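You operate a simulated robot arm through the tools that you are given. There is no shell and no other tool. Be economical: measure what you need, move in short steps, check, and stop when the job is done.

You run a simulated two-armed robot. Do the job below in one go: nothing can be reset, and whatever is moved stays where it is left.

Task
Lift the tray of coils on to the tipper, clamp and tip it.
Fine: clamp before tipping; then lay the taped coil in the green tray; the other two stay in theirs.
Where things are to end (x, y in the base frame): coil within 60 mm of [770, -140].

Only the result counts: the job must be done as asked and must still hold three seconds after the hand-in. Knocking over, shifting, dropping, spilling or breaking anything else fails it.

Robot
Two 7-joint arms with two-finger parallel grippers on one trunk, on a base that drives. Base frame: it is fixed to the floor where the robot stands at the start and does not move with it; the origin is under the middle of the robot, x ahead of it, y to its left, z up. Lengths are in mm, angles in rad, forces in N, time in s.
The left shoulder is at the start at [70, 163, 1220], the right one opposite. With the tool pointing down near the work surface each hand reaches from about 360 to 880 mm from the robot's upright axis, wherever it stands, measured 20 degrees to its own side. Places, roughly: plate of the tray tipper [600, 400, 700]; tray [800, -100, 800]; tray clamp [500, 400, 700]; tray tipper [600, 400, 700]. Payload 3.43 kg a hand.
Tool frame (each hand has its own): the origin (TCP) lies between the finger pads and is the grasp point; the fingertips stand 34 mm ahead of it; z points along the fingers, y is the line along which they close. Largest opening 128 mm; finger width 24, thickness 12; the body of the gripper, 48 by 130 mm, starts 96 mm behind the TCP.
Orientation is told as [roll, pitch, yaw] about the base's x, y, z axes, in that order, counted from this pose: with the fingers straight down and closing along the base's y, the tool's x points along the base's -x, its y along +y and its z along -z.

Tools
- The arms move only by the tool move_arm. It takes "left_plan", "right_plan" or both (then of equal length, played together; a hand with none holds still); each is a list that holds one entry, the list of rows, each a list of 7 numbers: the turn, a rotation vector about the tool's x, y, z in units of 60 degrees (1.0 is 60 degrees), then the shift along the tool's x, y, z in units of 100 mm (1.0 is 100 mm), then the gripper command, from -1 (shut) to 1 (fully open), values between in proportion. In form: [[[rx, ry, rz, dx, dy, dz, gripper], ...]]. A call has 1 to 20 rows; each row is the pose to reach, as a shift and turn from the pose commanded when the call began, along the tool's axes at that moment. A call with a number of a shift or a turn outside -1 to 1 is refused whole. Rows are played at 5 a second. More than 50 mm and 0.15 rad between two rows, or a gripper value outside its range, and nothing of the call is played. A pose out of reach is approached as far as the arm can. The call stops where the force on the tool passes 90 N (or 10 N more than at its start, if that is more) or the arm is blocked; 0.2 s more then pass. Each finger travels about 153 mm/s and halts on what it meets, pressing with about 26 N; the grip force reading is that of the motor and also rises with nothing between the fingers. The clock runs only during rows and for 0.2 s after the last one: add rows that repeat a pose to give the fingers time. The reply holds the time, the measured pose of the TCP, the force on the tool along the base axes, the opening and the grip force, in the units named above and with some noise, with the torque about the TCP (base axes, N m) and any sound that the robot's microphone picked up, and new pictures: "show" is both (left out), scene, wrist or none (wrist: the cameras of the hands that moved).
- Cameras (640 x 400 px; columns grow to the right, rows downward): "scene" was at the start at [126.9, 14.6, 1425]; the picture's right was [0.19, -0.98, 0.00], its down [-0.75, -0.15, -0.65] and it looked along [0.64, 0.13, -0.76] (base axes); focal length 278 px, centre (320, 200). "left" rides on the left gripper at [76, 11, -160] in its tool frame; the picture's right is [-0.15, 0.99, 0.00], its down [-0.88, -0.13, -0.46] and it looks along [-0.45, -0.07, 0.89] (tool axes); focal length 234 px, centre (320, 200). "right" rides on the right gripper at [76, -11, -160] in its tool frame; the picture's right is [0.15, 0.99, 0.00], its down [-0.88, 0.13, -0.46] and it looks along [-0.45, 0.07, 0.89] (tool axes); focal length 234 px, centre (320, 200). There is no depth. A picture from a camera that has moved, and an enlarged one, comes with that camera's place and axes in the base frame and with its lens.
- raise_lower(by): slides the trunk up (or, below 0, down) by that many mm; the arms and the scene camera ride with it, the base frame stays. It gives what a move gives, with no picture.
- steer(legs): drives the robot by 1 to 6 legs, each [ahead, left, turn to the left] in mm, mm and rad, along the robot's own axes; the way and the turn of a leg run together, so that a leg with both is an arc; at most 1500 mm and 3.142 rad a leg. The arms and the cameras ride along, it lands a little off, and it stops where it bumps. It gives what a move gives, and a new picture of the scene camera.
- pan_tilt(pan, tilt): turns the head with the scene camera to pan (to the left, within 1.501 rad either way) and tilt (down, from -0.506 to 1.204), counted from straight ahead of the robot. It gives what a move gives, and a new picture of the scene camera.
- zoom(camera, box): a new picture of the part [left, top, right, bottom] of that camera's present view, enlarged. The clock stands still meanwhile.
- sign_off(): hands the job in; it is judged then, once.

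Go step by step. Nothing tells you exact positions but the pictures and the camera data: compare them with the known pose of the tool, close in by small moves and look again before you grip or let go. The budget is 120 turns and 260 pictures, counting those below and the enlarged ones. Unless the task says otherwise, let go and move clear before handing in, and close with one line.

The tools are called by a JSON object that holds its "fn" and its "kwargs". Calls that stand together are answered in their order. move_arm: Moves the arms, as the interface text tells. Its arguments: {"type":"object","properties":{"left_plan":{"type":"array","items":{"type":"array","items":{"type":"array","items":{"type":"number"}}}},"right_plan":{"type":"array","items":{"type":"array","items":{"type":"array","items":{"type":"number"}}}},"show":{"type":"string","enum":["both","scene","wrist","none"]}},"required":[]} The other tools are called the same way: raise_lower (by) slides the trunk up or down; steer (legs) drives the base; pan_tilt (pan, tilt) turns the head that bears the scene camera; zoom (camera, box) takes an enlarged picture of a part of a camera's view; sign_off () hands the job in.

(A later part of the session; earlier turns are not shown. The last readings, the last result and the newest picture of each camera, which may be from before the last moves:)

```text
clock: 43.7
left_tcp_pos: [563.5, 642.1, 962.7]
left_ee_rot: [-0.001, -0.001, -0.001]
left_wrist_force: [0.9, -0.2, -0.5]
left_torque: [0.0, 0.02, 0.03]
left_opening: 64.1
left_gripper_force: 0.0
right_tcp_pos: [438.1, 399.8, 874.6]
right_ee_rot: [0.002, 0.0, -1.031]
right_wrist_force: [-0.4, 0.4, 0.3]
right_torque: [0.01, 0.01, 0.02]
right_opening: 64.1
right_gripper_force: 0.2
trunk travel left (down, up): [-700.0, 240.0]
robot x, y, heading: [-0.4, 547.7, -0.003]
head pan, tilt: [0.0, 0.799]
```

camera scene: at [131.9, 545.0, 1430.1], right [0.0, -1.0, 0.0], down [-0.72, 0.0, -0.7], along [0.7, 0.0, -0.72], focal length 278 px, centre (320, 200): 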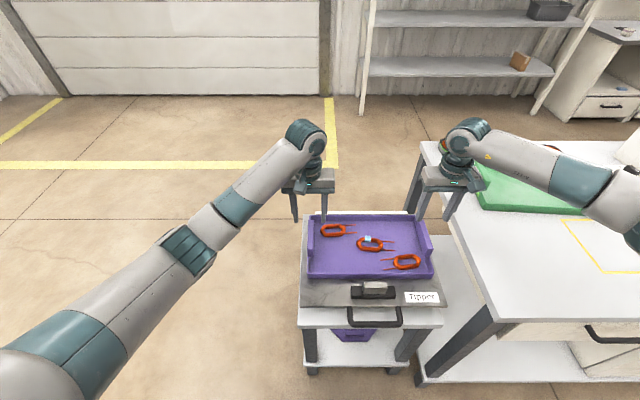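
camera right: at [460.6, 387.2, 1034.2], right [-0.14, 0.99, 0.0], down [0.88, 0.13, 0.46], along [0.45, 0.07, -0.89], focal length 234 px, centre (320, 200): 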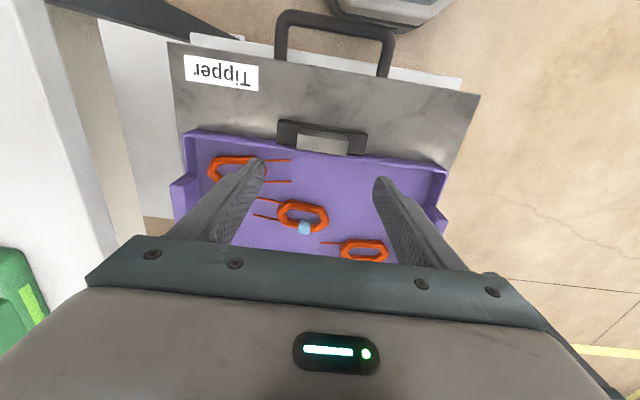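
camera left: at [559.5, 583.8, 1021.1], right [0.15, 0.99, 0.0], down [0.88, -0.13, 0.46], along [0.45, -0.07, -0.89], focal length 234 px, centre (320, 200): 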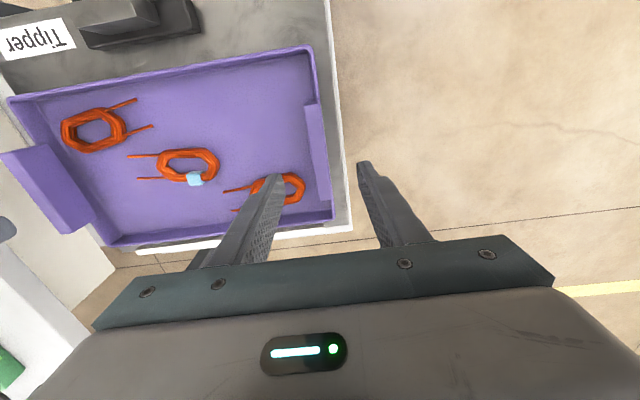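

{"fn": "move_arm", "kwargs": {"right_plan": [[[0, 0, 0.13, 0.05, -0.09, 0, 0], [0, 0, 0.26, 0.1, -0.18, 0, 0], [0, 0, 0.39, 0.15, -0.27, 0, 0], [0, 0, 0.516, 0.21, -0.35, 0, 0]]], "show": "both"}}

{"fn": "zoom", "kwargs": {"camera": "right", "box": [160, 40, 480, 240]}}

{"fn": "zoom", "kwargs": {"camera": "scene", "box": [280, 190, 470, 340]}}

```text
clock: 44.7
left_tcp_pos: [562.7, 641.9, 962.8]
left_ee_rot: [-0.003, -0.001, -0.001]
left_wrist_force: [-0.5, -0.4, -0.2]
left_torque: [0.01, 0.01, 0.05]
left_opening: 64.0
left_gripper_force: 0.1
right_tcp_pos: [397.4, 399.0, 874.6]
right_ee_rot: [0.002, 0.001, -1.57]
right_wrist_force: [0.5, 0.0, 0.1]
right_torque: [0.02, -0.01, -0.03]
right_opening: 63.9
right_gripper_force: 0.0
trunk travel left (down, up): [-700.0, 240.0]
robot x, y, heading: [-0.8, 545.9, -0.006]
head pan, tilt: [0.0, 0.799]
camera scene: at [131.9, 544.2, 1430.3], right [0.0, -1.0, 0.0], down [-0.72, 0.0, -0.7], along [0.7, 0.0, -0.72], focal length 278 px, centre (320, 200)
camera right: at [387.2, 475.0, 1035.3], right [0.99, 0.15, 0.0], down [0.13, -0.88, 0.45], along [0.07, -0.45, -0.89], focal length 234 px, centre (320, 200)
```

scene: 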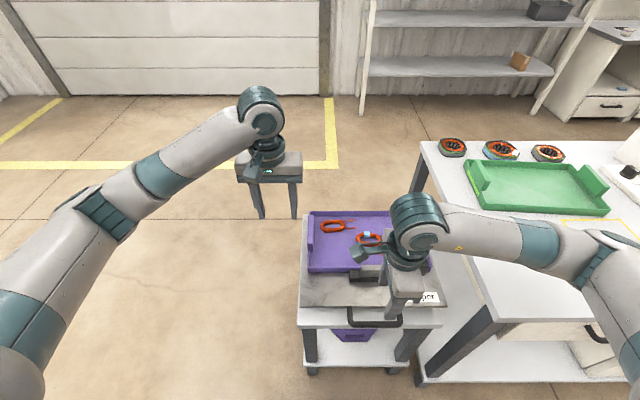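
right: 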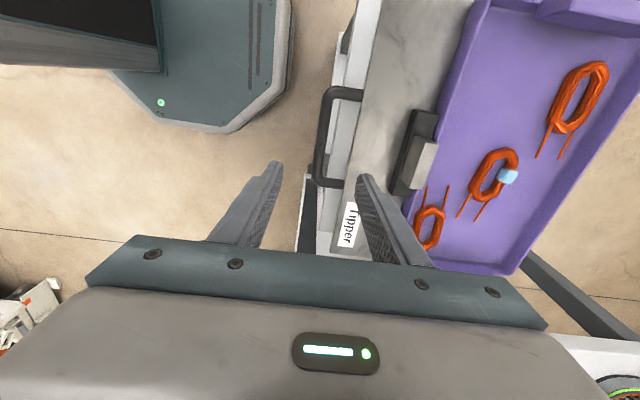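

```text
2.00 times, centred on (320, 140) of right
camera zoom: at [387.2, 475.0, 1035.3], right [0.99, 0.15, 0.0], down [0.13, -0.88, 0.45], along [0.07, -0.45, -0.89], focal length 468 px, centre (320, 320)
```

zoom: 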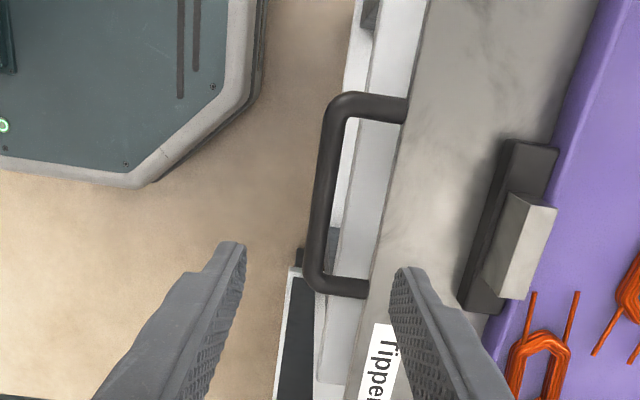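

```text
2.67 times, centred on (375, 265) of scene
camera zoom: at [131.9, 544.2, 1430.3], right [0.0, -1.0, 0.0], down [-0.72, 0.0, -0.7], along [0.7, 0.0, -0.72], focal length 740 px, centre (173, 27)
```

zoom: 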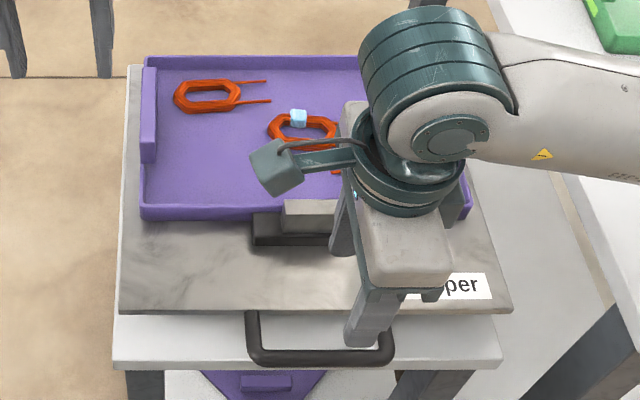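

The handle bar is under the hand (x≈401). I descend with the fingers half shut.

{"fn": "move_arm", "kwargs": {"right_plan": [[[0, 0, 0, 0, 0.03, 0.4, -0.3], [0, 0, 0, 0, 0.03, 0.8, -0.3], [0, 0, 0, 0, 0.03, 1.0, -0.3]]], "show": "wrist"}}

{"fn": "zoom", "kwargs": {"camera": "right", "box": [200, 40, 440, 220]}}

```text
clock: 45.5
left_tcp_pos: [563.8, 642.2, 962.6]
left_ee_rot: [-0.001, 0.002, -0.002]
left_wrist_force: [0.3, 0.2, 0.3]
left_torque: [0.0, -0.05, 0.04]
left_opening: 64.0
left_gripper_force: 0.1
right_tcp_pos: [402.2, 397.4, 772.5]
right_ee_rot: [0.0, 0.002, -1.568]
right_wrist_force: [0.2, 0.5, -0.5]
right_torque: [-0.03, 0.03, 0.01]
right_opening: 44.9
right_gripper_force: 0.0
trunk travel left (down, up): [-700.0, 240.0]
robot x, y, heading: [1.7, 548.1, -0.002]
head pan, tilt: [0.0, 0.799]
camera right: at [391.0, 474.0, 933.5], right [0.99, 0.15, 0.0], down [0.13, -0.88, 0.45], along [0.07, -0.45, -0.89], focal length 234 px, centre (320, 200)
```

right: 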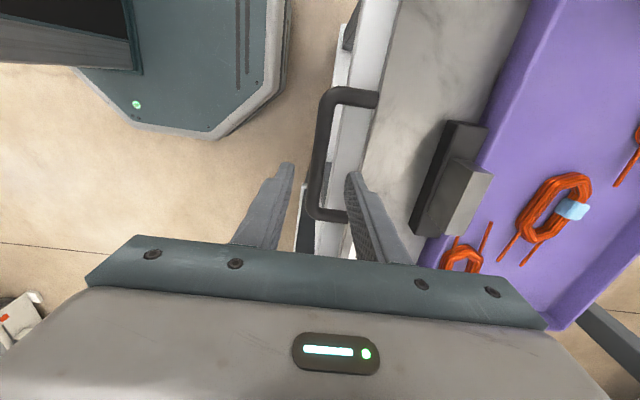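

```text
2.22 times, centred on (320, 130) of right
camera zoom: at [391.0, 474.0, 933.5], right [0.99, 0.15, 0.0], down [0.13, -0.88, 0.45], along [0.07, -0.45, -0.89], focal length 520 px, centre (320, 356)
```

zoom: 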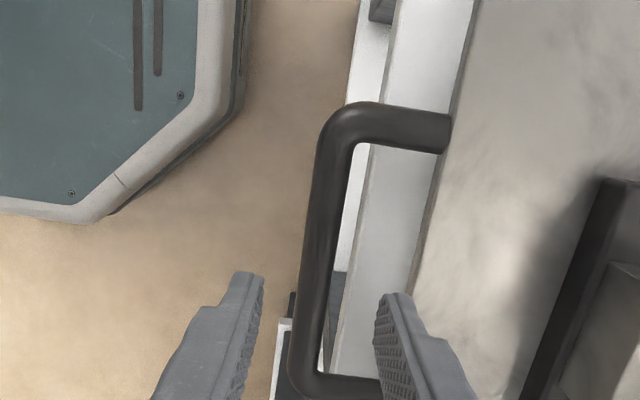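

{"fn": "move_arm", "kwargs": {"right_plan": [[[0, 0, 0, 0, -0.02, 0.3, -0.3], [0, 0, 0, 0, -0.02, 0.6, -0.3], [0, 0, 0, 0, -0.02, 0.8, -0.3]]], "show": "both"}}

{"fn": "zoom", "kwargs": {"camera": "scene", "box": [320, 240, 440, 350]}}

{"fn": "zoom", "kwargs": {"camera": "right", "box": [240, 60, 400, 240]}}

```text
clock: 46.3
left_tcp_pos: [563.6, 643.8, 962.7]
left_ee_rot: [-0.004, -0.001, -0.001]
left_wrist_force: [0.1, -0.5, -0.4]
left_torque: [0.01, -0.02, 0.06]
left_opening: 64.1
left_gripper_force: 0.0
right_tcp_pos: [398.5, 398.3, 692.5]
right_ee_rot: [-0.001, 0.002, -1.567]
right_wrist_force: [0.6, 0.2, -0.5]
right_torque: [-0.02, -0.03, 0.02]
right_opening: 44.9
right_gripper_force: 0.0
trunk travel left (down, up): [-700.0, 240.0]
robot x, y, heading: [-2.1, 546.7, -0.003]
head pan, tilt: [0.0, 0.799]
camera scene: at [132.3, 544.1, 1430.3], right [0.0, -1.0, 0.0], down [-0.72, 0.0, -0.7], along [0.7, 0.0, -0.72], focal length 278 px, centre (320, 200)
camera right: at [388.6, 473.5, 853.1], right [0.99, 0.15, 0.0], down [0.13, -0.88, 0.45], along [0.07, -0.45, -0.89], focal length 234 px, centre (320, 200)
```

scene: 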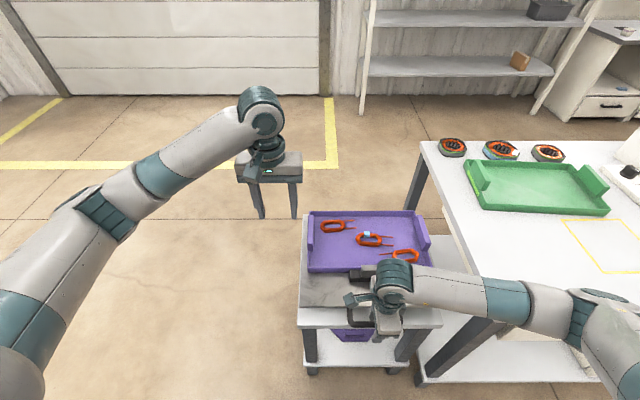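
right: 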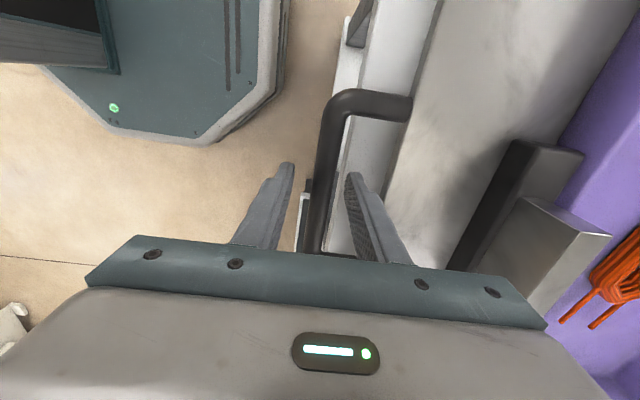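

```text
3.64 times, centred on (380, 295) of scene
camera zoom: at [132.3, 544.1, 1430.3], right [0.0, -1.0, 0.0], down [-0.72, 0.0, -0.7], along [0.7, 0.0, -0.72], focal length 1009 px, centre (102, -146)
```

zoom: 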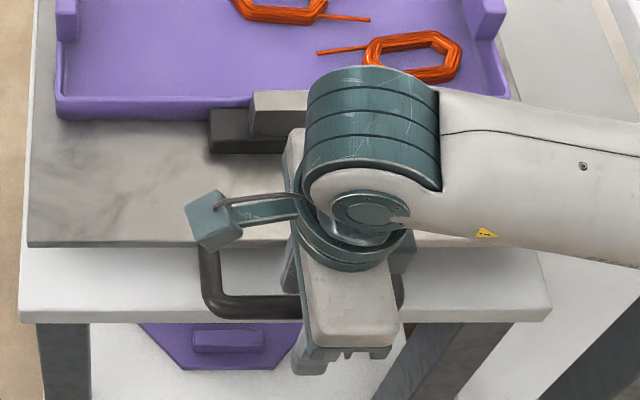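

```text
2.22 times, centred on (320, 150) of right
camera zoom: at [388.6, 473.5, 853.1], right [0.99, 0.15, 0.0], down [0.13, -0.88, 0.45], along [0.07, -0.45, -0.89], focal length 520 px, centre (320, 311)
```

zoom: 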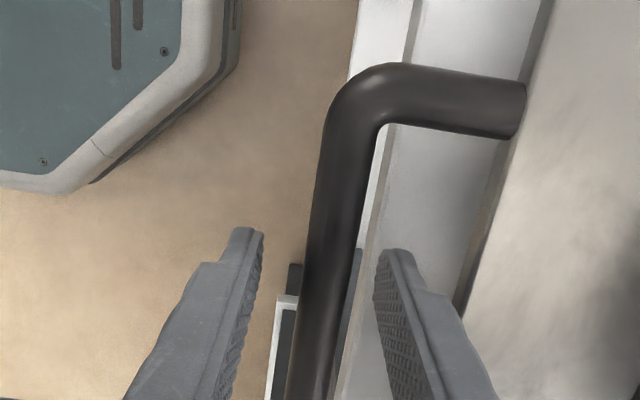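

The bar is between the fingers. Close on it.

{"fn": "move_arm", "kwargs": {"right_plan": [[[0, 0, 0, 0, 0, 0, -0.6], [0, 0, 0, 0, 0, 0, -1], [0, 0, 0, 0, 0, 0, -1], [0, 0, 0, 0, 0, 0, -1]]], "show": "wrist"}}

```text
clock: 47.3
left_tcp_pos: [564.8, 643.3, 962.0]
left_ee_rot: [-0.002, 0.0, -0.002]
left_wrist_force: [-0.3, -0.9, 0.0]
left_torque: [-0.03, -0.01, -0.01]
left_opening: 64.0
left_gripper_force: 0.0
right_tcp_pos: [399.9, 398.5, 692.6]
right_ee_rot: [0.001, 0.003, -1.567]
right_wrist_force: [11.6, -0.7, -0.8]
right_torque: [-0.04, -0.09, 0.76]
right_opening: 15.7
right_gripper_force: 45.1
trunk travel left (down, up): [-700.0, 240.0]
robot x, y, heading: [1.4, 547.1, -0.005]
head pan, tilt: [0.0, 0.799]
camera right: at [390.1, 473.5, 853.4], right [0.99, 0.15, 0.0], down [0.13, -0.88, 0.45], along [0.07, -0.45, -0.89], focal length 234 px, centre (320, 200)
```

right: 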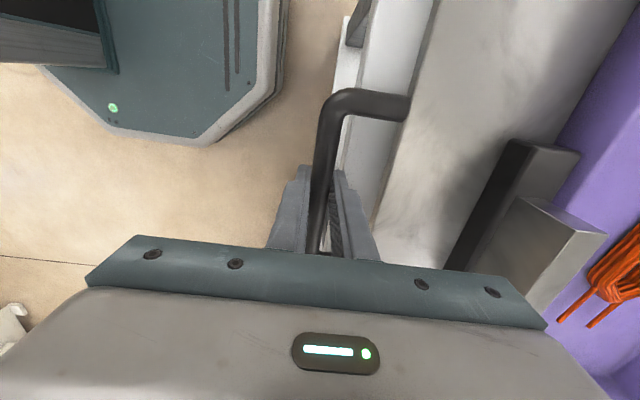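

Gripped (15.7 mm). I lift the handle slowly 30 mm first.

{"fn": "move_arm", "kwargs": {"right_plan": [[[0, 0, 0, 0, 0, -0.05, -1], [0, 0, 0, 0, 0, -0.1, -1], [0, 0, 0, 0, 0, -0.15, -1], [0, 0, 0, 0, 0.005, -0.2, -1], [0, 0, 0, 0, 0.01, -0.25, -1], [0, 0, 0, 0, 0.01, -0.3, -1]]], "show": "both"}}

{"fn": "zoom", "kwargs": {"camera": "scene", "box": [280, 190, 470, 340]}}

```text
clock: 48.7
left_tcp_pos: [567.2, 641.7, 959.7]
left_ee_rot: [0.0, 0.0, -0.002]
left_wrist_force: [0.4, 0.1, 0.4]
left_torque: [-0.02, 0.02, 0.0]
left_opening: 63.9
left_gripper_force: 0.1
right_tcp_pos: [401.8, 397.0, 721.5]
right_ee_rot: [-0.003, 0.002, -1.569]
right_wrist_force: [10.7, -0.1, -40.0]
right_torque: [-0.15, -0.27, 0.88]
right_opening: 16.1
right_gripper_force: 44.9
trunk travel left (down, up): [-700.0, 240.0]
robot x, y, heading: [-0.2, 546.7, 0.001]
head pan, tilt: [0.0, 0.799]
camera scene: at [136.2, 542.9, 1429.8], right [0.0, -1.0, 0.0], down [-0.72, 0.0, -0.69], along [0.69, 0.0, -0.72], focal length 278 px, centre (320, 200)
camera right: at [391.0, 473.2, 882.5], right [0.99, 0.15, 0.0], down [0.13, -0.88, 0.45], along [0.06, -0.45, -0.89], focal length 234 px, centre (320, 200)
```

scene: 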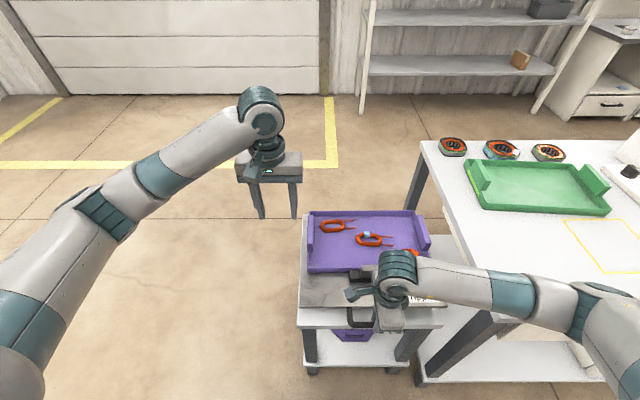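
right: 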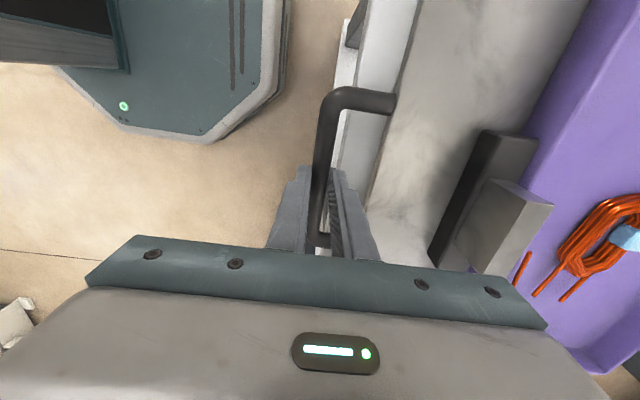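

```text
2.67 times, centred on (375, 265) of scene
camera zoom: at [136.2, 542.9, 1429.8], right [0.0, -1.0, 0.0], down [-0.72, 0.0, -0.69], along [0.69, 0.0, -0.72], focal length 740 px, centre (173, 27)
```

zoom: 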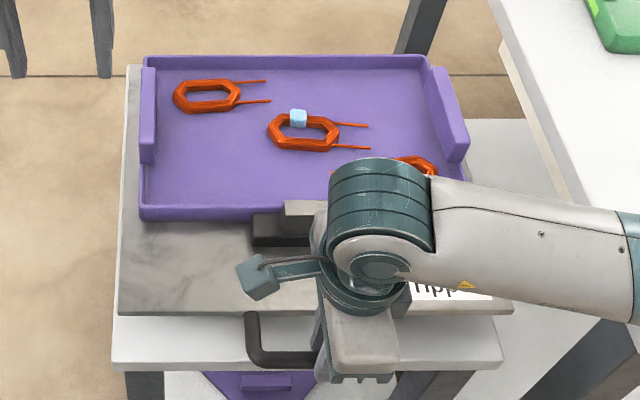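

The plate barely moved: the fingers slipped up the bar at 40 N. A better hold is with a finger under the bar, so I release, rise, and back the robot off to pitch the hand.

{"fn": "move_arm", "kwargs": {"right_plan": [[[0, 0, 0, 0, 0, 0, -0.6], [0, 0, 0, 0, 0, 0, -0.4], [0, 0, 0, 0, 0, -0.4, -0.4], [0, 0, 0, 0, 0, -0.8, -0.4], [0, 0, 0, 0, 0, -1.0, -0.4]]], "show": "none"}}

{"fn": "zoom", "kwargs": {"camera": "scene", "box": [280, 190, 470, 340]}}

{"fn": "steer", "kwargs": {"legs": [[-200, 0, 0]]}}

```text
clock: 49.9
left_tcp_pos: [563.0, 643.3, 962.3]
left_ee_rot: [-0.003, -0.001, 0.0]
left_wrist_force: [-0.9, 0.1, -0.3]
left_torque: [0.03, 0.0, 0.02]
left_opening: 64.1
left_gripper_force: 0.0
right_tcp_pos: [399.1, 399.0, 825.5]
right_ee_rot: [-0.001, 0.002, -1.567]
right_wrist_force: [0.3, 0.3, 0.6]
right_torque: [-0.02, -0.03, 0.03]
right_opening: 38.4
right_gripper_force: 0.0
trunk travel left (down, up): [-700.0, 240.0]
robot x, y, heading: [1.7, 548.0, -0.004]
head pan, tilt: [0.0, 0.799]
```

```text
2.67 times, centred on (375, 265) of scene
camera zoom: at [132.0, 544.3, 1430.2], right [0.0, -1.0, 0.0], down [-0.72, 0.0, -0.7], along [0.7, 0.0, -0.72], focal length 740 px, centre (173, 27)
```

zoom: 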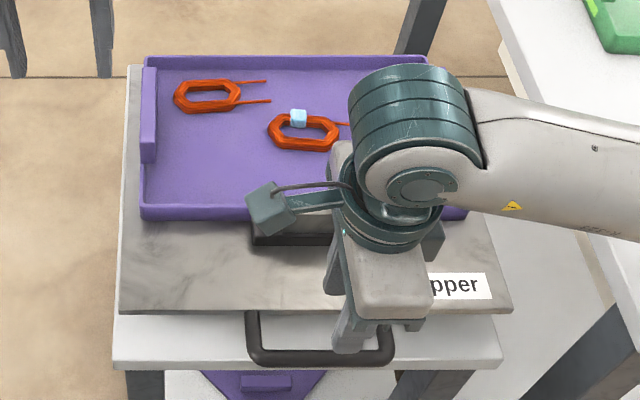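

```text
clock: 51.5
left_tcp_pos: [366.1, 643.2, 962.1]
left_ee_rot: [-0.001, -0.001, -0.001]
left_wrist_force: [0.1, 0.0, 0.0]
left_torque: [0.01, -0.01, -0.02]
left_opening: 63.8
left_gripper_force: 0.1
right_tcp_pos: [201.0, 399.1, 824.1]
right_ee_rot: [0.0, 0.001, -1.57]
right_wrist_force: [-0.5, -0.1, -0.1]
right_torque: [0.0, 0.05, -0.02]
right_opening: 38.2
right_gripper_force: 0.1
trunk travel left (down, up): [-700.0, 240.0]
robot x, y, heading: [-196.4, 548.0, -0.001]
head pan, tilt: [0.0, 0.799]
camera scene: at [-66.0, 544.7, 1430.3], right [0.0, -1.0, 0.0], down [-0.72, 0.0, -0.7], along [0.7, 0.0, -0.72], focal length 278 px, centre (320, 200)
```

scene: 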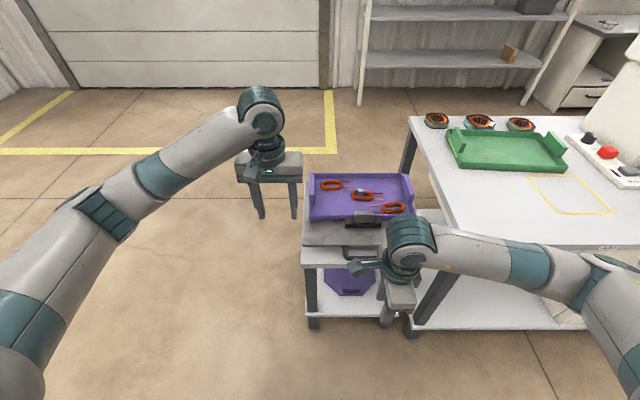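

Now I pitch the right hand by about 60° so its fingers point forward and down toward the bar.

{"fn": "move_arm", "kwargs": {"right_plan": [[[-0.14, 0, 0, 0, 0.08, 0, -0.4], [-0.28, 0, 0, 0, 0.16, 0.02, -0.4], [-0.42, 0, 0, 0, 0.24, 0.06, -0.4], [-0.56, 0, 0, 0, 0.32, 0.1, -0.4], [-0.7, 0, 0, 0, 0.4, 0.15, -0.4], [-0.84, 0, 0, 0, 0.5, 0.2, -0.45], [-0.98, 0, 0, 0, 0.6, 0.3, -0.45]]], "show": "both"}}

```text
clock: 53.3
left_tcp_pos: [366.1, 646.0, 961.8]
left_ee_rot: [-0.005, -0.001, 0.0]
left_wrist_force: [-0.1, 0.3, 0.1]
left_torque: [0.0, -0.02, 0.02]
left_opening: 63.8
left_gripper_force: 0.0
right_tcp_pos: [284.3, 399.9, 836.8]
right_ee_rot: [0.983, -0.005, -1.759]
right_wrist_force: [0.1, 0.0, 0.7]
right_torque: [-0.02, 0.01, 0.01]
right_opening: 35.2
right_gripper_force: 0.1
right hand out of reach, approached as far as the arm can: row 5, 6, 7
trunk travel left (down, up): [-700.0, 240.0]
robot x, y, heading: [-197.9, 546.2, 0.002]
head pan, tilt: [0.0, 0.799]
stopped in row 7 (right hand): the arm was blocked; the commanded pose is now the measured one
camera scene: at [-66.3, 547.1, 1430.3], right [0.0, -1.0, 0.0], down [-0.72, 0.0, -0.7], along [0.7, 0.0, -0.72], focal length 278 px, centre (320, 200)
camera right: at [162.3, 500.7, 915.1], right [0.57, 0.04, 0.82], down [-0.47, -0.81, 0.37], along [0.68, -0.59, -0.43], focal length 234 px, centre (320, 200)
```

scene: 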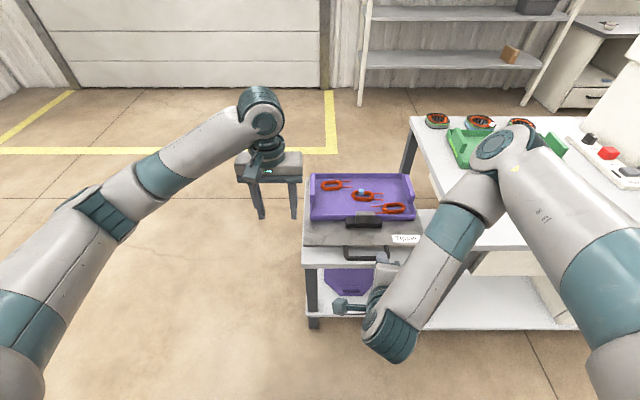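
right: 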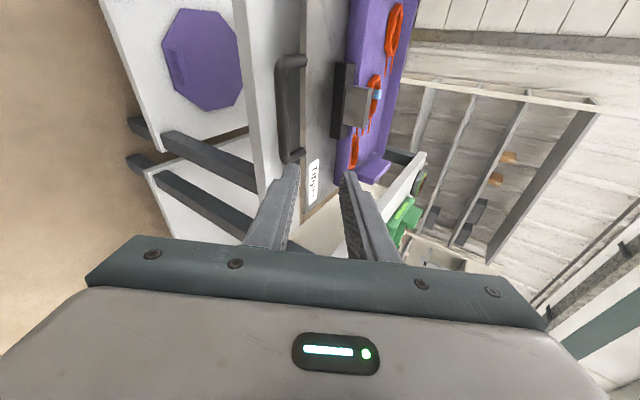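

The wrist stopped at a joint limit, but the fingers now point (0.82, −0.16, −0.56), which suits a finger under the bar. I translate to a pre-grasp point in front of the bar.

{"fn": "move_arm", "kwargs": {"right_plan": [[[0, 0, 0, 0.05, -0.17, 0.32, -0.45], [0, 0, 0, 0.1, -0.34, 0.64, -0.45], [0, 0, 0, 0.15, -0.52, 0.95, -0.45]]], "show": "both"}}

{"fn": "zoom", "kwargs": {"camera": "right", "box": [200, 40, 440, 240]}}

```text
clock: 54.1
left_tcp_pos: [366.8, 642.5, 961.4]
left_ee_rot: [-0.002, -0.001, -0.002]
left_wrist_force: [0.0, 0.1, 0.3]
left_torque: [0.01, 0.02, 0.0]
left_opening: 64.0
left_gripper_force: 0.1
right_tcp_pos: [339.6, 417.2, 747.9]
right_ee_rot: [0.979, -0.01, -1.77]
right_wrist_force: [-0.4, -0.7, 0.4]
right_torque: [0.01, -0.01, 0.0]
right_opening: 34.9
right_gripper_force: 0.1
right hand out of reach, approached as far as the arm can: row 2, 3
trunk travel left (down, up): [-700.0, 240.0]
robot x, y, heading: [-196.2, 545.4, -0.006]
head pan, tilt: [0.0, 0.799]
camera scene: at [-64.5, 544.8, 1430.2], right [0.0, -1.0, 0.0], down [-0.72, 0.0, -0.7], along [0.7, 0.0, -0.72], focal length 278 px, centre (320, 200)
camera right: at [220.2, 519.9, 826.2], right [0.57, 0.04, 0.82], down [-0.47, -0.8, 0.37], along [0.67, -0.6, -0.44], focal length 234 px, centre (320, 200)
```

scene: 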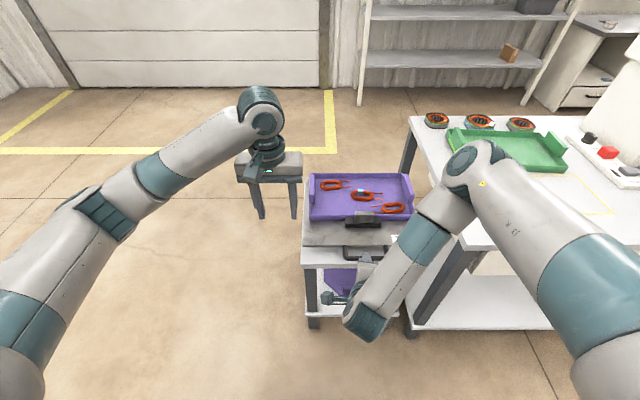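
right: 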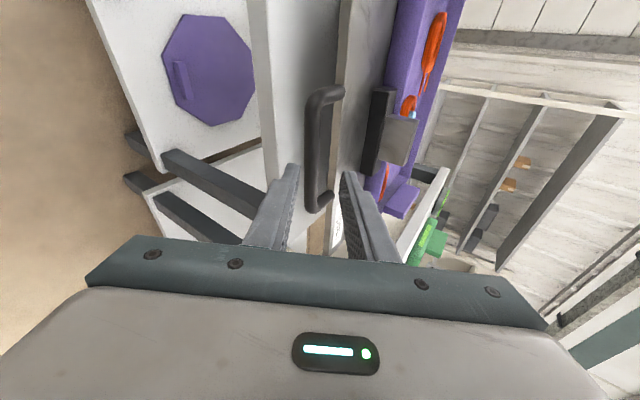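

```text
2.00 times, centred on (320, 140) of right
camera zoom: at [220.2, 519.9, 826.2], right [0.57, 0.04, 0.82], down [-0.47, -0.8, 0.37], along [0.67, -0.6, -0.44], focal length 468 px, centre (320, 320)
```

zoom: 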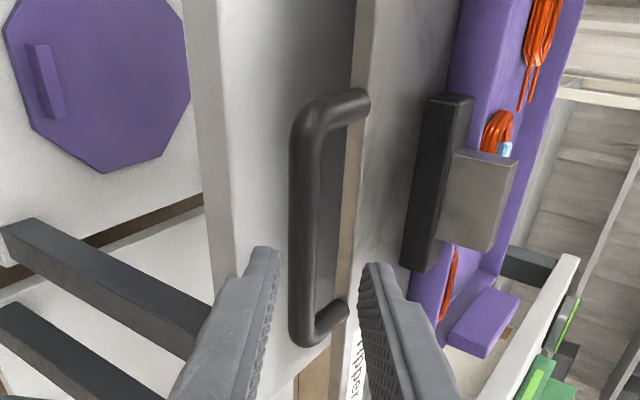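

The bar lies between the finger planes. Since the arm is near its limits I use the trunk and base to close in: first the trunk down 25 mm.

{"fn": "raise_lower", "kwargs": {"by": -25}}

{"fn": "zoom", "kwargs": {"camera": "right", "box": [200, 40, 440, 240]}}

```text
clock: 54.8
left_tcp_pos: [366.1, 643.1, 936.8]
left_ee_rot: [-0.002, 0.0, -0.002]
left_wrist_force: [0.4, 0.3, 0.2]
left_torque: [-0.02, 0.02, -0.03]
left_opening: 63.9
left_gripper_force: 0.1
right_tcp_pos: [339.3, 417.8, 722.5]
right_ee_rot: [0.98, -0.011, -1.767]
right_wrist_force: [-0.3, 0.4, -0.1]
right_torque: [0.0, 0.02, 0.02]
right_opening: 35.6
right_gripper_force: 0.0
trunk travel left (down, up): [-675.0, 265.0]
robot x, y, heading: [-198.7, 543.6, 0.0]
head pan, tilt: [0.0, 0.799]
```

```text
2.00 times, centred on (320, 140) of right
camera zoom: at [219.3, 520.1, 802.1], right [0.57, 0.04, 0.82], down [-0.47, -0.8, 0.37], along [0.67, -0.6, -0.44], focal length 468 px, centre (320, 320)
```

zoom: 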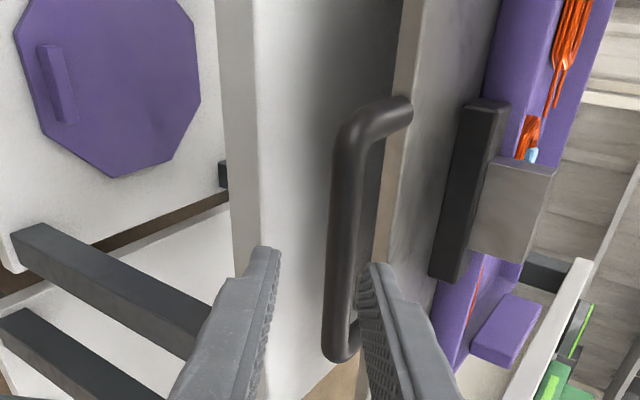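

The bar is ~13 mm above the finger centreline, so driving ahead 20 mm will centre it.

{"fn": "steer", "kwargs": {"legs": [[22, 0, 0]]}}

{"fn": "zoom", "kwargs": {"camera": "right", "box": [200, 40, 440, 240]}}

```text
clock: 55.6
left_tcp_pos: [385.7, 642.4, 938.4]
left_ee_rot: [-0.001, -0.001, -0.001]
left_wrist_force: [0.5, -0.1, 0.6]
left_torque: [0.03, -0.03, 0.0]
left_opening: 64.4
left_gripper_force: 0.0
right_tcp_pos: [361.3, 417.7, 721.9]
right_ee_rot: [0.979, -0.012, -1.768]
right_wrist_force: [0.1, -0.5, 0.7]
right_torque: [0.0, -0.01, 0.0]
right_opening: 35.2
right_gripper_force: 0.2
trunk travel left (down, up): [-675.0, 265.0]
robot x, y, heading: [-176.4, 545.3, -0.001]
head pan, tilt: [0.0, 0.799]
camera scene: at [-45.9, 544.4, 1405.5], right [0.0, -1.0, 0.0], down [-0.72, 0.0, -0.7], along [0.7, 0.0, -0.72], focal length 278 px, centre (320, 200)
```

scene: 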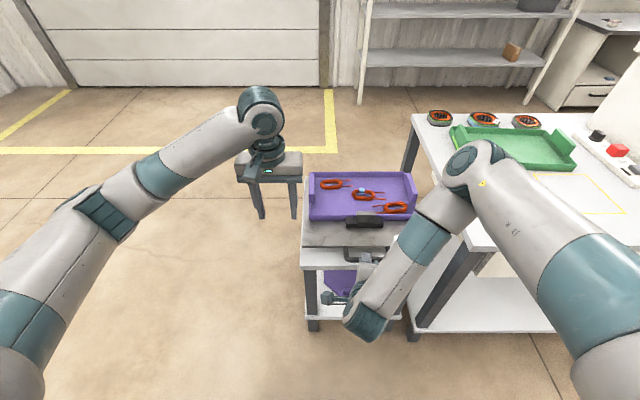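

```text
2.00 times, centred on (320, 140) of right
camera zoom: at [239.9, 519.8, 802.5], right [0.57, 0.04, 0.82], down [-0.47, -0.8, 0.37], along [0.67, -0.6, -0.44], focal length 468 px, centre (320, 320)
```

zoom: 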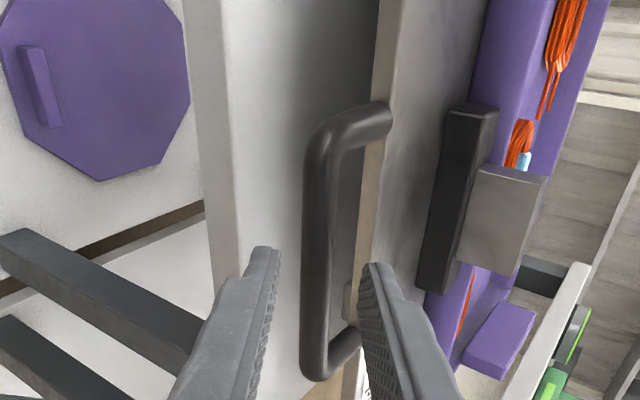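

Centred. I step along the finger direction alternating trunk and base.

{"fn": "raise_lower", "kwargs": {"by": -7}}

{"fn": "steer", "kwargs": {"legs": [[20, 0, 0]]}}

{"fn": "raise_lower", "kwargs": {"by": -12}}

{"fn": "zoom", "kwargs": {"camera": "right", "box": [200, 40, 440, 240]}}

```text
clock: 56.2
left_tcp_pos: [386.7, 643.0, 929.4]
left_ee_rot: [0.001, 0.0, -0.003]
left_wrist_force: [-0.7, 1.0, 0.1]
left_torque: [0.03, 0.03, 0.0]
left_opening: 64.0
left_gripper_force: 0.0
right_tcp_pos: [361.6, 416.6, 714.9]
right_ee_rot: [0.979, -0.012, -1.767]
right_wrist_force: [0.3, 0.0, -0.4]
right_torque: [0.01, -0.01, -0.01]
right_opening: 35.3
right_gripper_force: 0.1
trunk travel left (down, up): [-668.0, 272.0]
robot x, y, heading: [-175.9, 547.0, -0.0]
head pan, tilt: [0.0, 0.799]
```

```text
clock: 57.0
left_tcp_pos: [406.4, 642.7, 930.6]
left_ee_rot: [0.0, -0.002, -0.001]
left_wrist_force: [-0.5, 0.8, 0.6]
left_torque: [0.03, -0.05, -0.04]
left_opening: 64.0
left_gripper_force: 0.0
right_tcp_pos: [380.8, 416.8, 716.5]
right_ee_rot: [0.98, -0.011, -1.767]
right_wrist_force: [-0.3, 0.4, -0.6]
right_torque: [-0.04, 0.01, 0.0]
right_opening: 35.3
right_gripper_force: 0.0
trunk travel left (down, up): [-668.0, 272.0]
robot x, y, heading: [-157.7, 545.5, -0.007]
head pan, tilt: [0.0, 0.799]
camera scene: at [-26.4, 544.3, 1398.5], right [0.0, -1.0, 0.0], down [-0.72, 0.0, -0.7], along [0.7, 0.0, -0.72], focal length 278 px, centre (320, 200)
```

scene: 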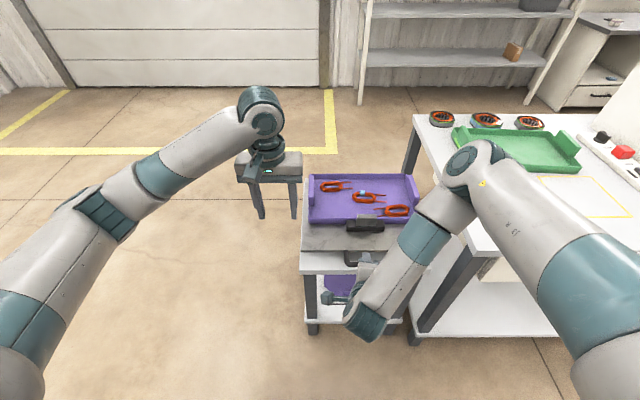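

```text
clock: 57.6
left_tcp_pos: [407.5, 641.0, 917.9]
left_ee_rot: [-0.001, -0.001, -0.002]
left_wrist_force: [0.4, -0.5, -0.6]
left_torque: [0.0, 0.06, 0.02]
left_opening: 63.9
left_gripper_force: 0.1
right_tcp_pos: [380.0, 417.1, 701.5]
right_ee_rot: [0.977, -0.011, -1.77]
right_wrist_force: [-1.2, 0.5, -0.6]
right_torque: [-0.02, 0.03, 0.03]
right_opening: 35.0
right_gripper_force: 0.1
trunk travel left (down, up): [-656.0, 284.0]
robot x, y, heading: [-152.9, 546.3, -0.003]
head pan, tilt: [0.0, 0.799]
```

```text
2.00 times, centred on (320, 140) of right
camera zoom: at [260.6, 519.5, 782.6], right [0.57, 0.04, 0.82], down [-0.47, -0.8, 0.37], along [0.67, -0.6, -0.44], focal length 468 px, centre (320, 320)
```

zoom: 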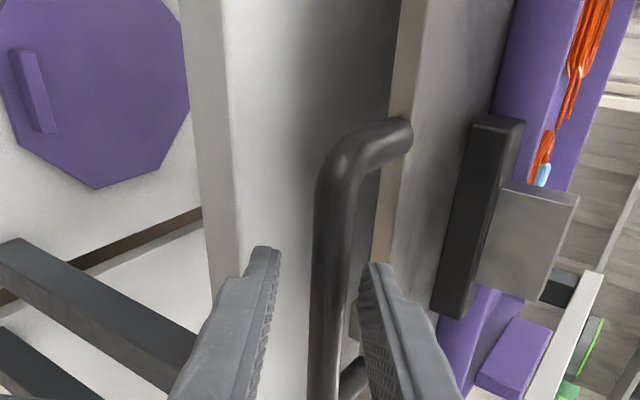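

{"fn": "steer", "kwargs": {"legs": [[12, 0, 0]]}}

{"fn": "raise_lower", "kwargs": {"by": -6}}

{"fn": "zoom", "kwargs": {"camera": "right", "box": [200, 40, 440, 240]}}

```text
clock: 58.3
left_tcp_pos: [417.2, 642.1, 919.1]
left_ee_rot: [-0.003, -0.002, -0.003]
left_wrist_force: [-0.2, 0.6, 0.7]
left_torque: [-0.02, 0.0, -0.01]
left_opening: 64.0
left_gripper_force: 0.0
right_tcp_pos: [392.0, 416.6, 703.8]
right_ee_rot: [0.98, -0.012, -1.767]
right_wrist_force: [0.0, -0.4, 0.7]
right_torque: [-0.02, 0.02, 0.01]
right_opening: 35.5
right_gripper_force: 0.0
trunk travel left (down, up): [-656.0, 284.0]
robot x, y, heading: [-141.5, 546.7, -0.007]
head pan, tilt: [0.0, 0.799]
camera scene: at [-14.3, 544.2, 1386.5], right [0.0, -1.0, 0.0], down [-0.72, 0.0, -0.7], along [0.7, 0.0, -0.72], focal length 278 px, centre (320, 200)
```

scene: 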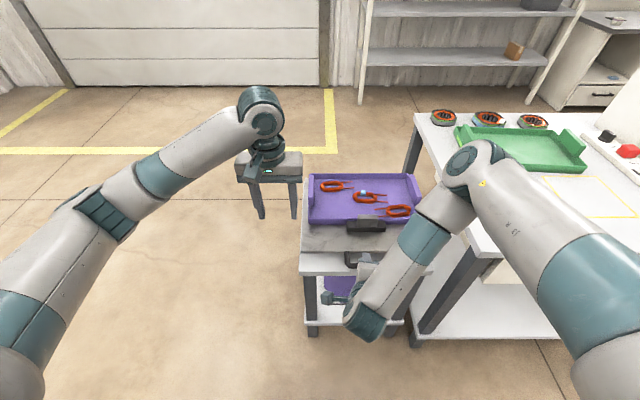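

```text
clock: 58.9
left_tcp_pos: [418.3, 642.8, 913.0]
left_ee_rot: [-0.002, -0.001, -0.002]
left_wrist_force: [0.3, -0.3, -0.7]
left_torque: [-0.01, 0.0, 0.0]
left_opening: 64.0
left_gripper_force: 0.0
right_tcp_pos: [392.4, 416.6, 696.5]
right_ee_rot: [0.979, -0.011, -1.768]
right_wrist_force: [-0.8, -0.1, -0.1]
right_torque: [-0.01, -0.01, -0.01]
right_opening: 35.4
right_gripper_force: 0.0
trunk travel left (down, up): [-650.0, 290.0]
robot x, y, heading: [-144.1, 545.0, -0.005]
head pan, tilt: [0.0, 0.799]
```

```text
2.00 times, centred on (320, 140) of right
camera zoom: at [272.1, 519.4, 776.8], right [0.57, 0.04, 0.82], down [-0.47, -0.8, 0.37], along [0.67, -0.6, -0.44], focal length 468 px, centre (320, 320)
```

zoom: 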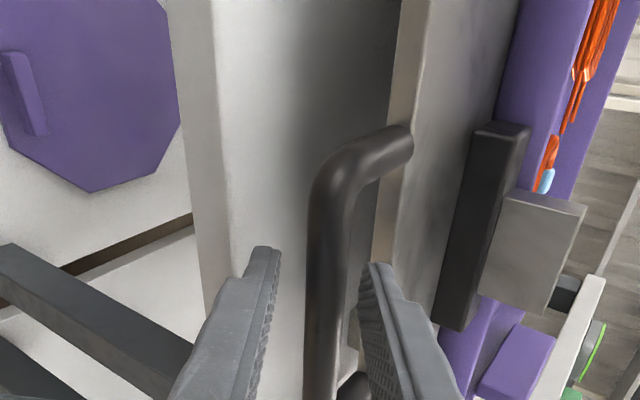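

The bar is well inside the fingers with one finger below it. Close.

{"fn": "move_arm", "kwargs": {"right_plan": [[[0, 0, 0, 0, 0, 0, -0.7], [0, 0, 0, 0, 0, 0, -1], [0, 0, 0, 0, 0, 0, -1], [0, 0, 0, 0, 0, 0, -1]]], "show": "wrist"}}

{"fn": "raise_lower", "kwargs": {"by": 25}}

{"fn": "zoom", "kwargs": {"camera": "right", "box": [200, 40, 440, 240]}}

{"fn": "zoom", "kwargs": {"camera": "scene", "box": [280, 160, 470, 310]}}

```text
clock: 59.9
left_tcp_pos: [420.2, 641.8, 912.1]
left_ee_rot: [-0.001, 0.0, -0.003]
left_wrist_force: [-0.4, 0.2, 0.5]
left_torque: [0.01, 0.0, -0.02]
left_opening: 63.9
left_gripper_force: 0.1
right_tcp_pos: [393.0, 416.6, 697.8]
right_ee_rot: [0.98, -0.011, -1.769]
right_wrist_force: [12.1, -2.3, 9.8]
right_torque: [-1.31, -0.41, 0.25]
right_opening: 18.3
right_gripper_force: 45.1
trunk travel left (down, up): [-650.0, 290.0]
robot x, y, heading: [-143.1, 545.7, -0.008]
head pan, tilt: [0.0, 0.799]
camera right: at [273.3, 519.4, 777.1], right [0.57, 0.04, 0.82], down [-0.47, -0.8, 0.37], along [0.67, -0.6, -0.43], focal length 234 px, centre (320, 200)
```

right: 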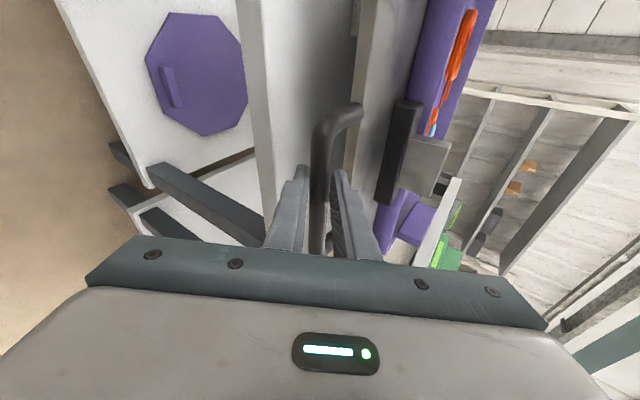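

```text
clock: 60.6
left_tcp_pos: [420.5, 642.7, 935.6]
left_ee_rot: [-0.002, 0.002, -0.002]
left_wrist_force: [0.4, 1.1, -0.3]
left_torque: [-0.02, -0.01, 0.01]
left_opening: 63.8
left_gripper_force: 0.0
right_tcp_pos: [381.8, 415.7, 709.4]
right_ee_rot: [0.934, -0.021, -1.763]
right_wrist_force: [15.8, -3.2, -27.3]
right_torque: [-0.41, 0.19, 1.21]
right_opening: 18.0
right_gripper_force: 45.3
trunk travel left (down, up): [-674.0, 266.0]
robot x, y, heading: [-144.3, 546.4, -0.0]
head pan, tilt: [0.0, 0.799]
stopped: the force on the tool passed its limit (the readings are from after the stop); the commanded pose is now the measured one
```

```text
2.00 times, centred on (320, 140) of right
camera zoom: at [265.5, 517.6, 792.5], right [0.61, 0.05, 0.79], down [-0.45, -0.8, 0.4], along [0.65, -0.6, -0.46], focal length 468 px, centre (320, 320)
```

zoom: 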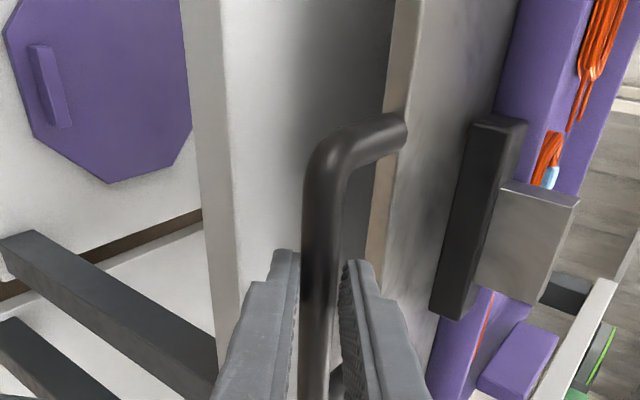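

```text
2.67 times, centred on (375, 235) of scene
camera zoom: at [-8.7, 544.6, 1404.4], right [0.0, -1.0, 0.0], down [-0.72, 0.0, -0.69], along [0.69, 0.0, -0.72], focal length 740 px, centre (173, 107)
```

zoom: 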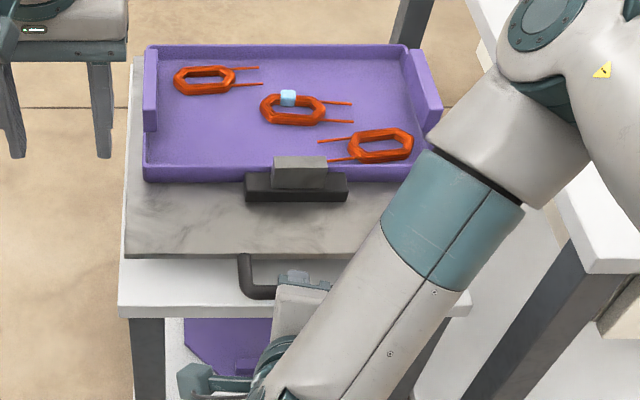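

The plate did not move at ~90 N, so something holds it or the motion differs. I let go of the bar and use the left hand camera to look at the tipper from the side.

{"fn": "move_arm", "kwargs": {"right_plan": [[[0, 0, 0, 0, 0, 0, -0.6], [0, 0, 0, 0, 0, 0, -0.45], [0, 0, 0, 0, 0, -0.25, -0.45], [0, 0, 0, 0, 0, -0.5, -0.45], [0, 0, 0, 0, 0, -0.7, -0.45], [0, 0, 0, 0, 0, -0.7, -0.45], [0, 0, 0, 0, 0, -0.7, -0.45]]], "left_plan": [[[0, 0, 0.14, -0.1, 0.1, 0, 0], [0, 0, 0.28, -0.2, 0.2, 0, 0], [0, 0, 0.42, -0.3, 0.3, 0, 0], [0, 0, 0.56, -0.4, 0.4, 0, 0], [0, 0, 0.7, -0.5, 0.5, 0, 0], [0, 0, 0.84, -0.6, 0.6, 0, 0], [0, 0, 0.98, -0.7, 0.7, 0, 0]]], "show": "none"}}

```text
clock: 62.2
left_tcp_pos: [488.9, 713.7, 934.5]
left_ee_rot: [-0.001, -0.002, -1.031]
left_wrist_force: [-0.7, 0.8, 0.9]
left_torque: [0.01, 0.02, -0.02]
left_opening: 63.7
left_gripper_force: 0.1
right_tcp_pos: [326.9, 426.8, 750.9]
right_ee_rot: [0.942, -0.018, -1.766]
right_wrist_force: [-0.1, -0.3, 0.9]
right_torque: [-0.02, 0.0, -0.01]
right_opening: 35.3
right_gripper_force: 0.0
trunk travel left (down, up): [-674.0, 266.0]
robot x, y, heading: [-146.1, 543.2, -0.005]
head pan, tilt: [0.0, 0.799]
```

{"fn": "move_arm", "kwargs": {"left_plan": [[[0, -0.14, 0, 0, 0, 0.16, 0], [0, -0.28, 0, 0, 0, 0.32, 0], [0, -0.42, 0, 0, 0, 0.48, 0], [0, -0.56, 0, 0, 0, 0.64, 0], [0, -0.7, 0, 0, 0, 0.8, 0], [0, -0.84, 0, 0, 0, 1.0, 0]]], "show": "wrist"}}

```text
clock: 63.6
left_tcp_pos: [490.3, 713.1, 836.5]
left_ee_rot: [-0.001, -0.885, -1.028]
left_wrist_force: [-0.1, -0.3, 0.1]
left_torque: [0.01, 0.0, -0.03]
left_opening: 64.1
left_gripper_force: 0.0
right_tcp_pos: [326.8, 428.0, 750.2]
right_ee_rot: [0.94, -0.02, -1.764]
right_wrist_force: [0.5, -0.4, -0.2]
right_torque: [0.04, -0.01, -0.03]
right_opening: 34.9
right_gripper_force: 0.0
trunk travel left (down, up): [-674.0, 266.0]
robot x, y, heading: [-146.0, 541.9, -0.003]
head pan, tilt: [0.0, 0.799]
camera left: at [411.2, 864.8, 877.9], right [0.9, 0.43, 0.11], down [-0.01, -0.24, 0.97], along [0.45, -0.87, -0.21], focal length 234 px, centre (320, 200)
```

left: 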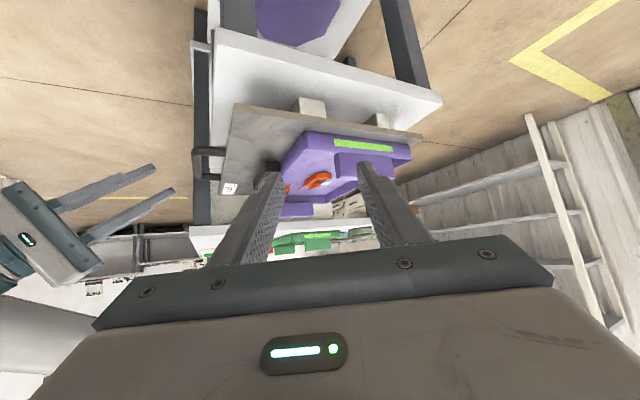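

{"fn": "zoom", "kwargs": {"camera": "left", "box": [180, 20, 460, 200]}}

```text
2.22 times, centred on (320, 110) of left
camera zoom: at [411.2, 864.8, 877.9], right [0.9, 0.43, 0.11], down [-0.01, -0.24, 0.97], along [0.45, -0.87, -0.21], focal length 520 px, centre (320, 400)
```

zoom: 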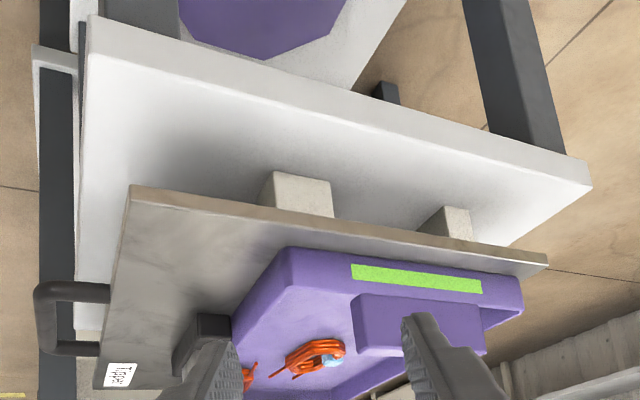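

{"fn": "zoom", "kwargs": {"camera": "left", "box": [200, 90, 330, 180]}}

{"fn": "zoom", "kwargs": {"camera": "left", "box": [310, 80, 440, 170]}}

```text
4.44 times, centred on (265, 135) of left
camera zoom: at [411.2, 864.8, 877.9], right [0.9, 0.43, 0.11], down [-0.01, -0.24, 0.97], along [0.45, -0.87, -0.21], focal length 1041 px, centre (564, 489)
```

zoom: 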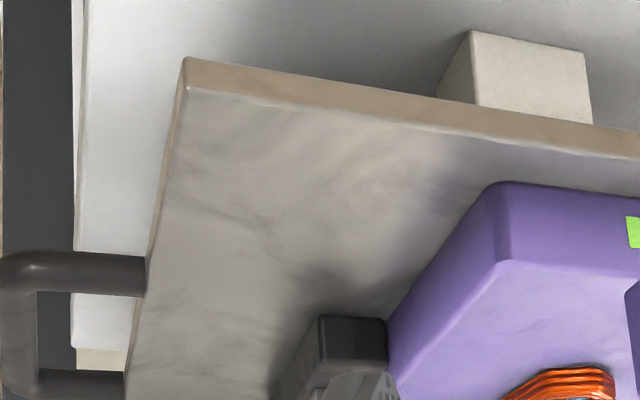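

```text
4.44 times, centred on (375, 125) of left
camera zoom: at [411.2, 864.8, 877.9], right [0.9, 0.43, 0.11], down [-0.01, -0.24, 0.97], along [0.45, -0.87, -0.21], focal length 1041 px, centre (76, 533)
```

zoom: 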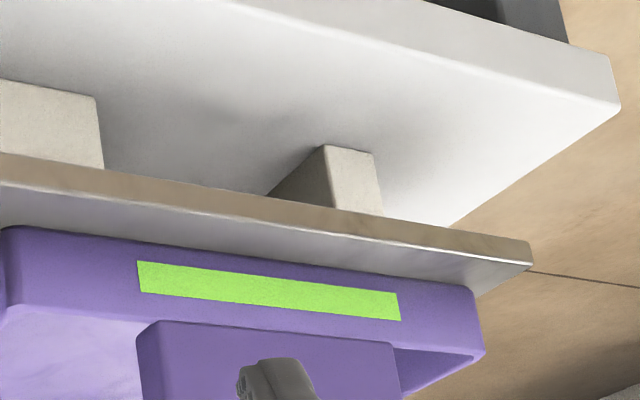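

The side view shows the plate resting on two blocks, one at mid-plate (x≈567) and one toward the back (x≈704), with a free gap under the front. So the plate tips forward: the handle must be pushed down. I re-engage the bar.

{"fn": "move_arm", "kwargs": {"right_plan": [[[0, 0, 0, 0, 0, 0.2, -0.35], [0, 0, 0, 0, 0, 0.4, -0.35], [0, 0, 0, 0, -0.02, 0.6, -0.35], [0, 0, 0, 0, -0.02, 0.75, -0.35], [0, 0, 0, 0, -0.02, 0.85, -0.35]]], "show": "wrist"}}

{"fn": "zoom", "kwargs": {"camera": "left", "box": [150, 90, 330, 220]}}

```text
clock: 64.8
left_tcp_pos: [489.8, 711.1, 835.1]
left_ee_rot: [0.0, -0.881, -1.028]
left_wrist_force: [-0.3, -0.7, -0.3]
left_torque: [0.0, 0.01, 0.02]
left_opening: 63.8
left_gripper_force: 0.1
right_tcp_pos: [392.0, 413.0, 700.1]
right_ee_rot: [0.936, -0.021, -1.767]
right_wrist_force: [0.1, 0.6, 0.1]
right_torque: [-0.04, 0.01, 0.03]
right_opening: 41.7
right_gripper_force: 0.1
trunk travel left (down, up): [-674.0, 266.0]
robot x, y, heading: [-142.4, 547.3, -0.007]
head pan, tilt: [0.0, 0.799]
camera right: at [274.7, 516.1, 784.6], right [0.61, 0.05, 0.79], down [-0.46, -0.8, 0.39], along [0.65, -0.6, -0.46], focal length 234 px, centre (320, 200)
```

right: 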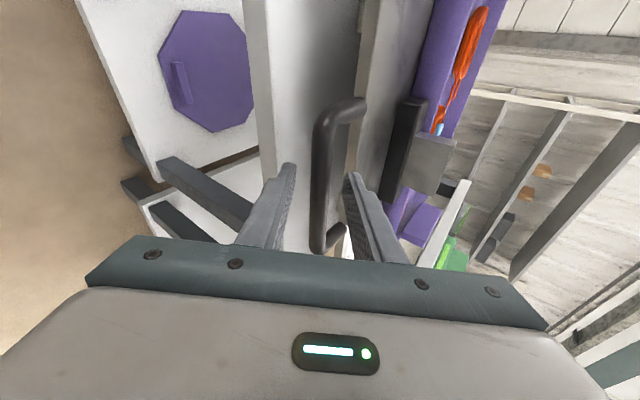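

```text
3.08 times, centred on (240, 155) of left
camera zoom: at [411.3, 864.0, 878.1], right [0.9, 0.43, 0.11], down [0.0, -0.24, 0.97], along [0.45, -0.87, -0.22], focal length 720 px, centre (566, 338)
```

zoom: 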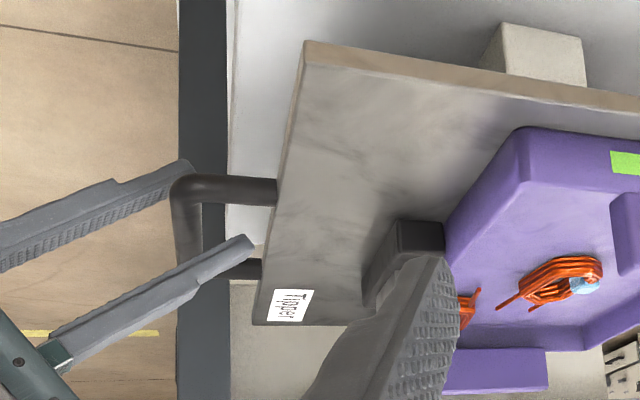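

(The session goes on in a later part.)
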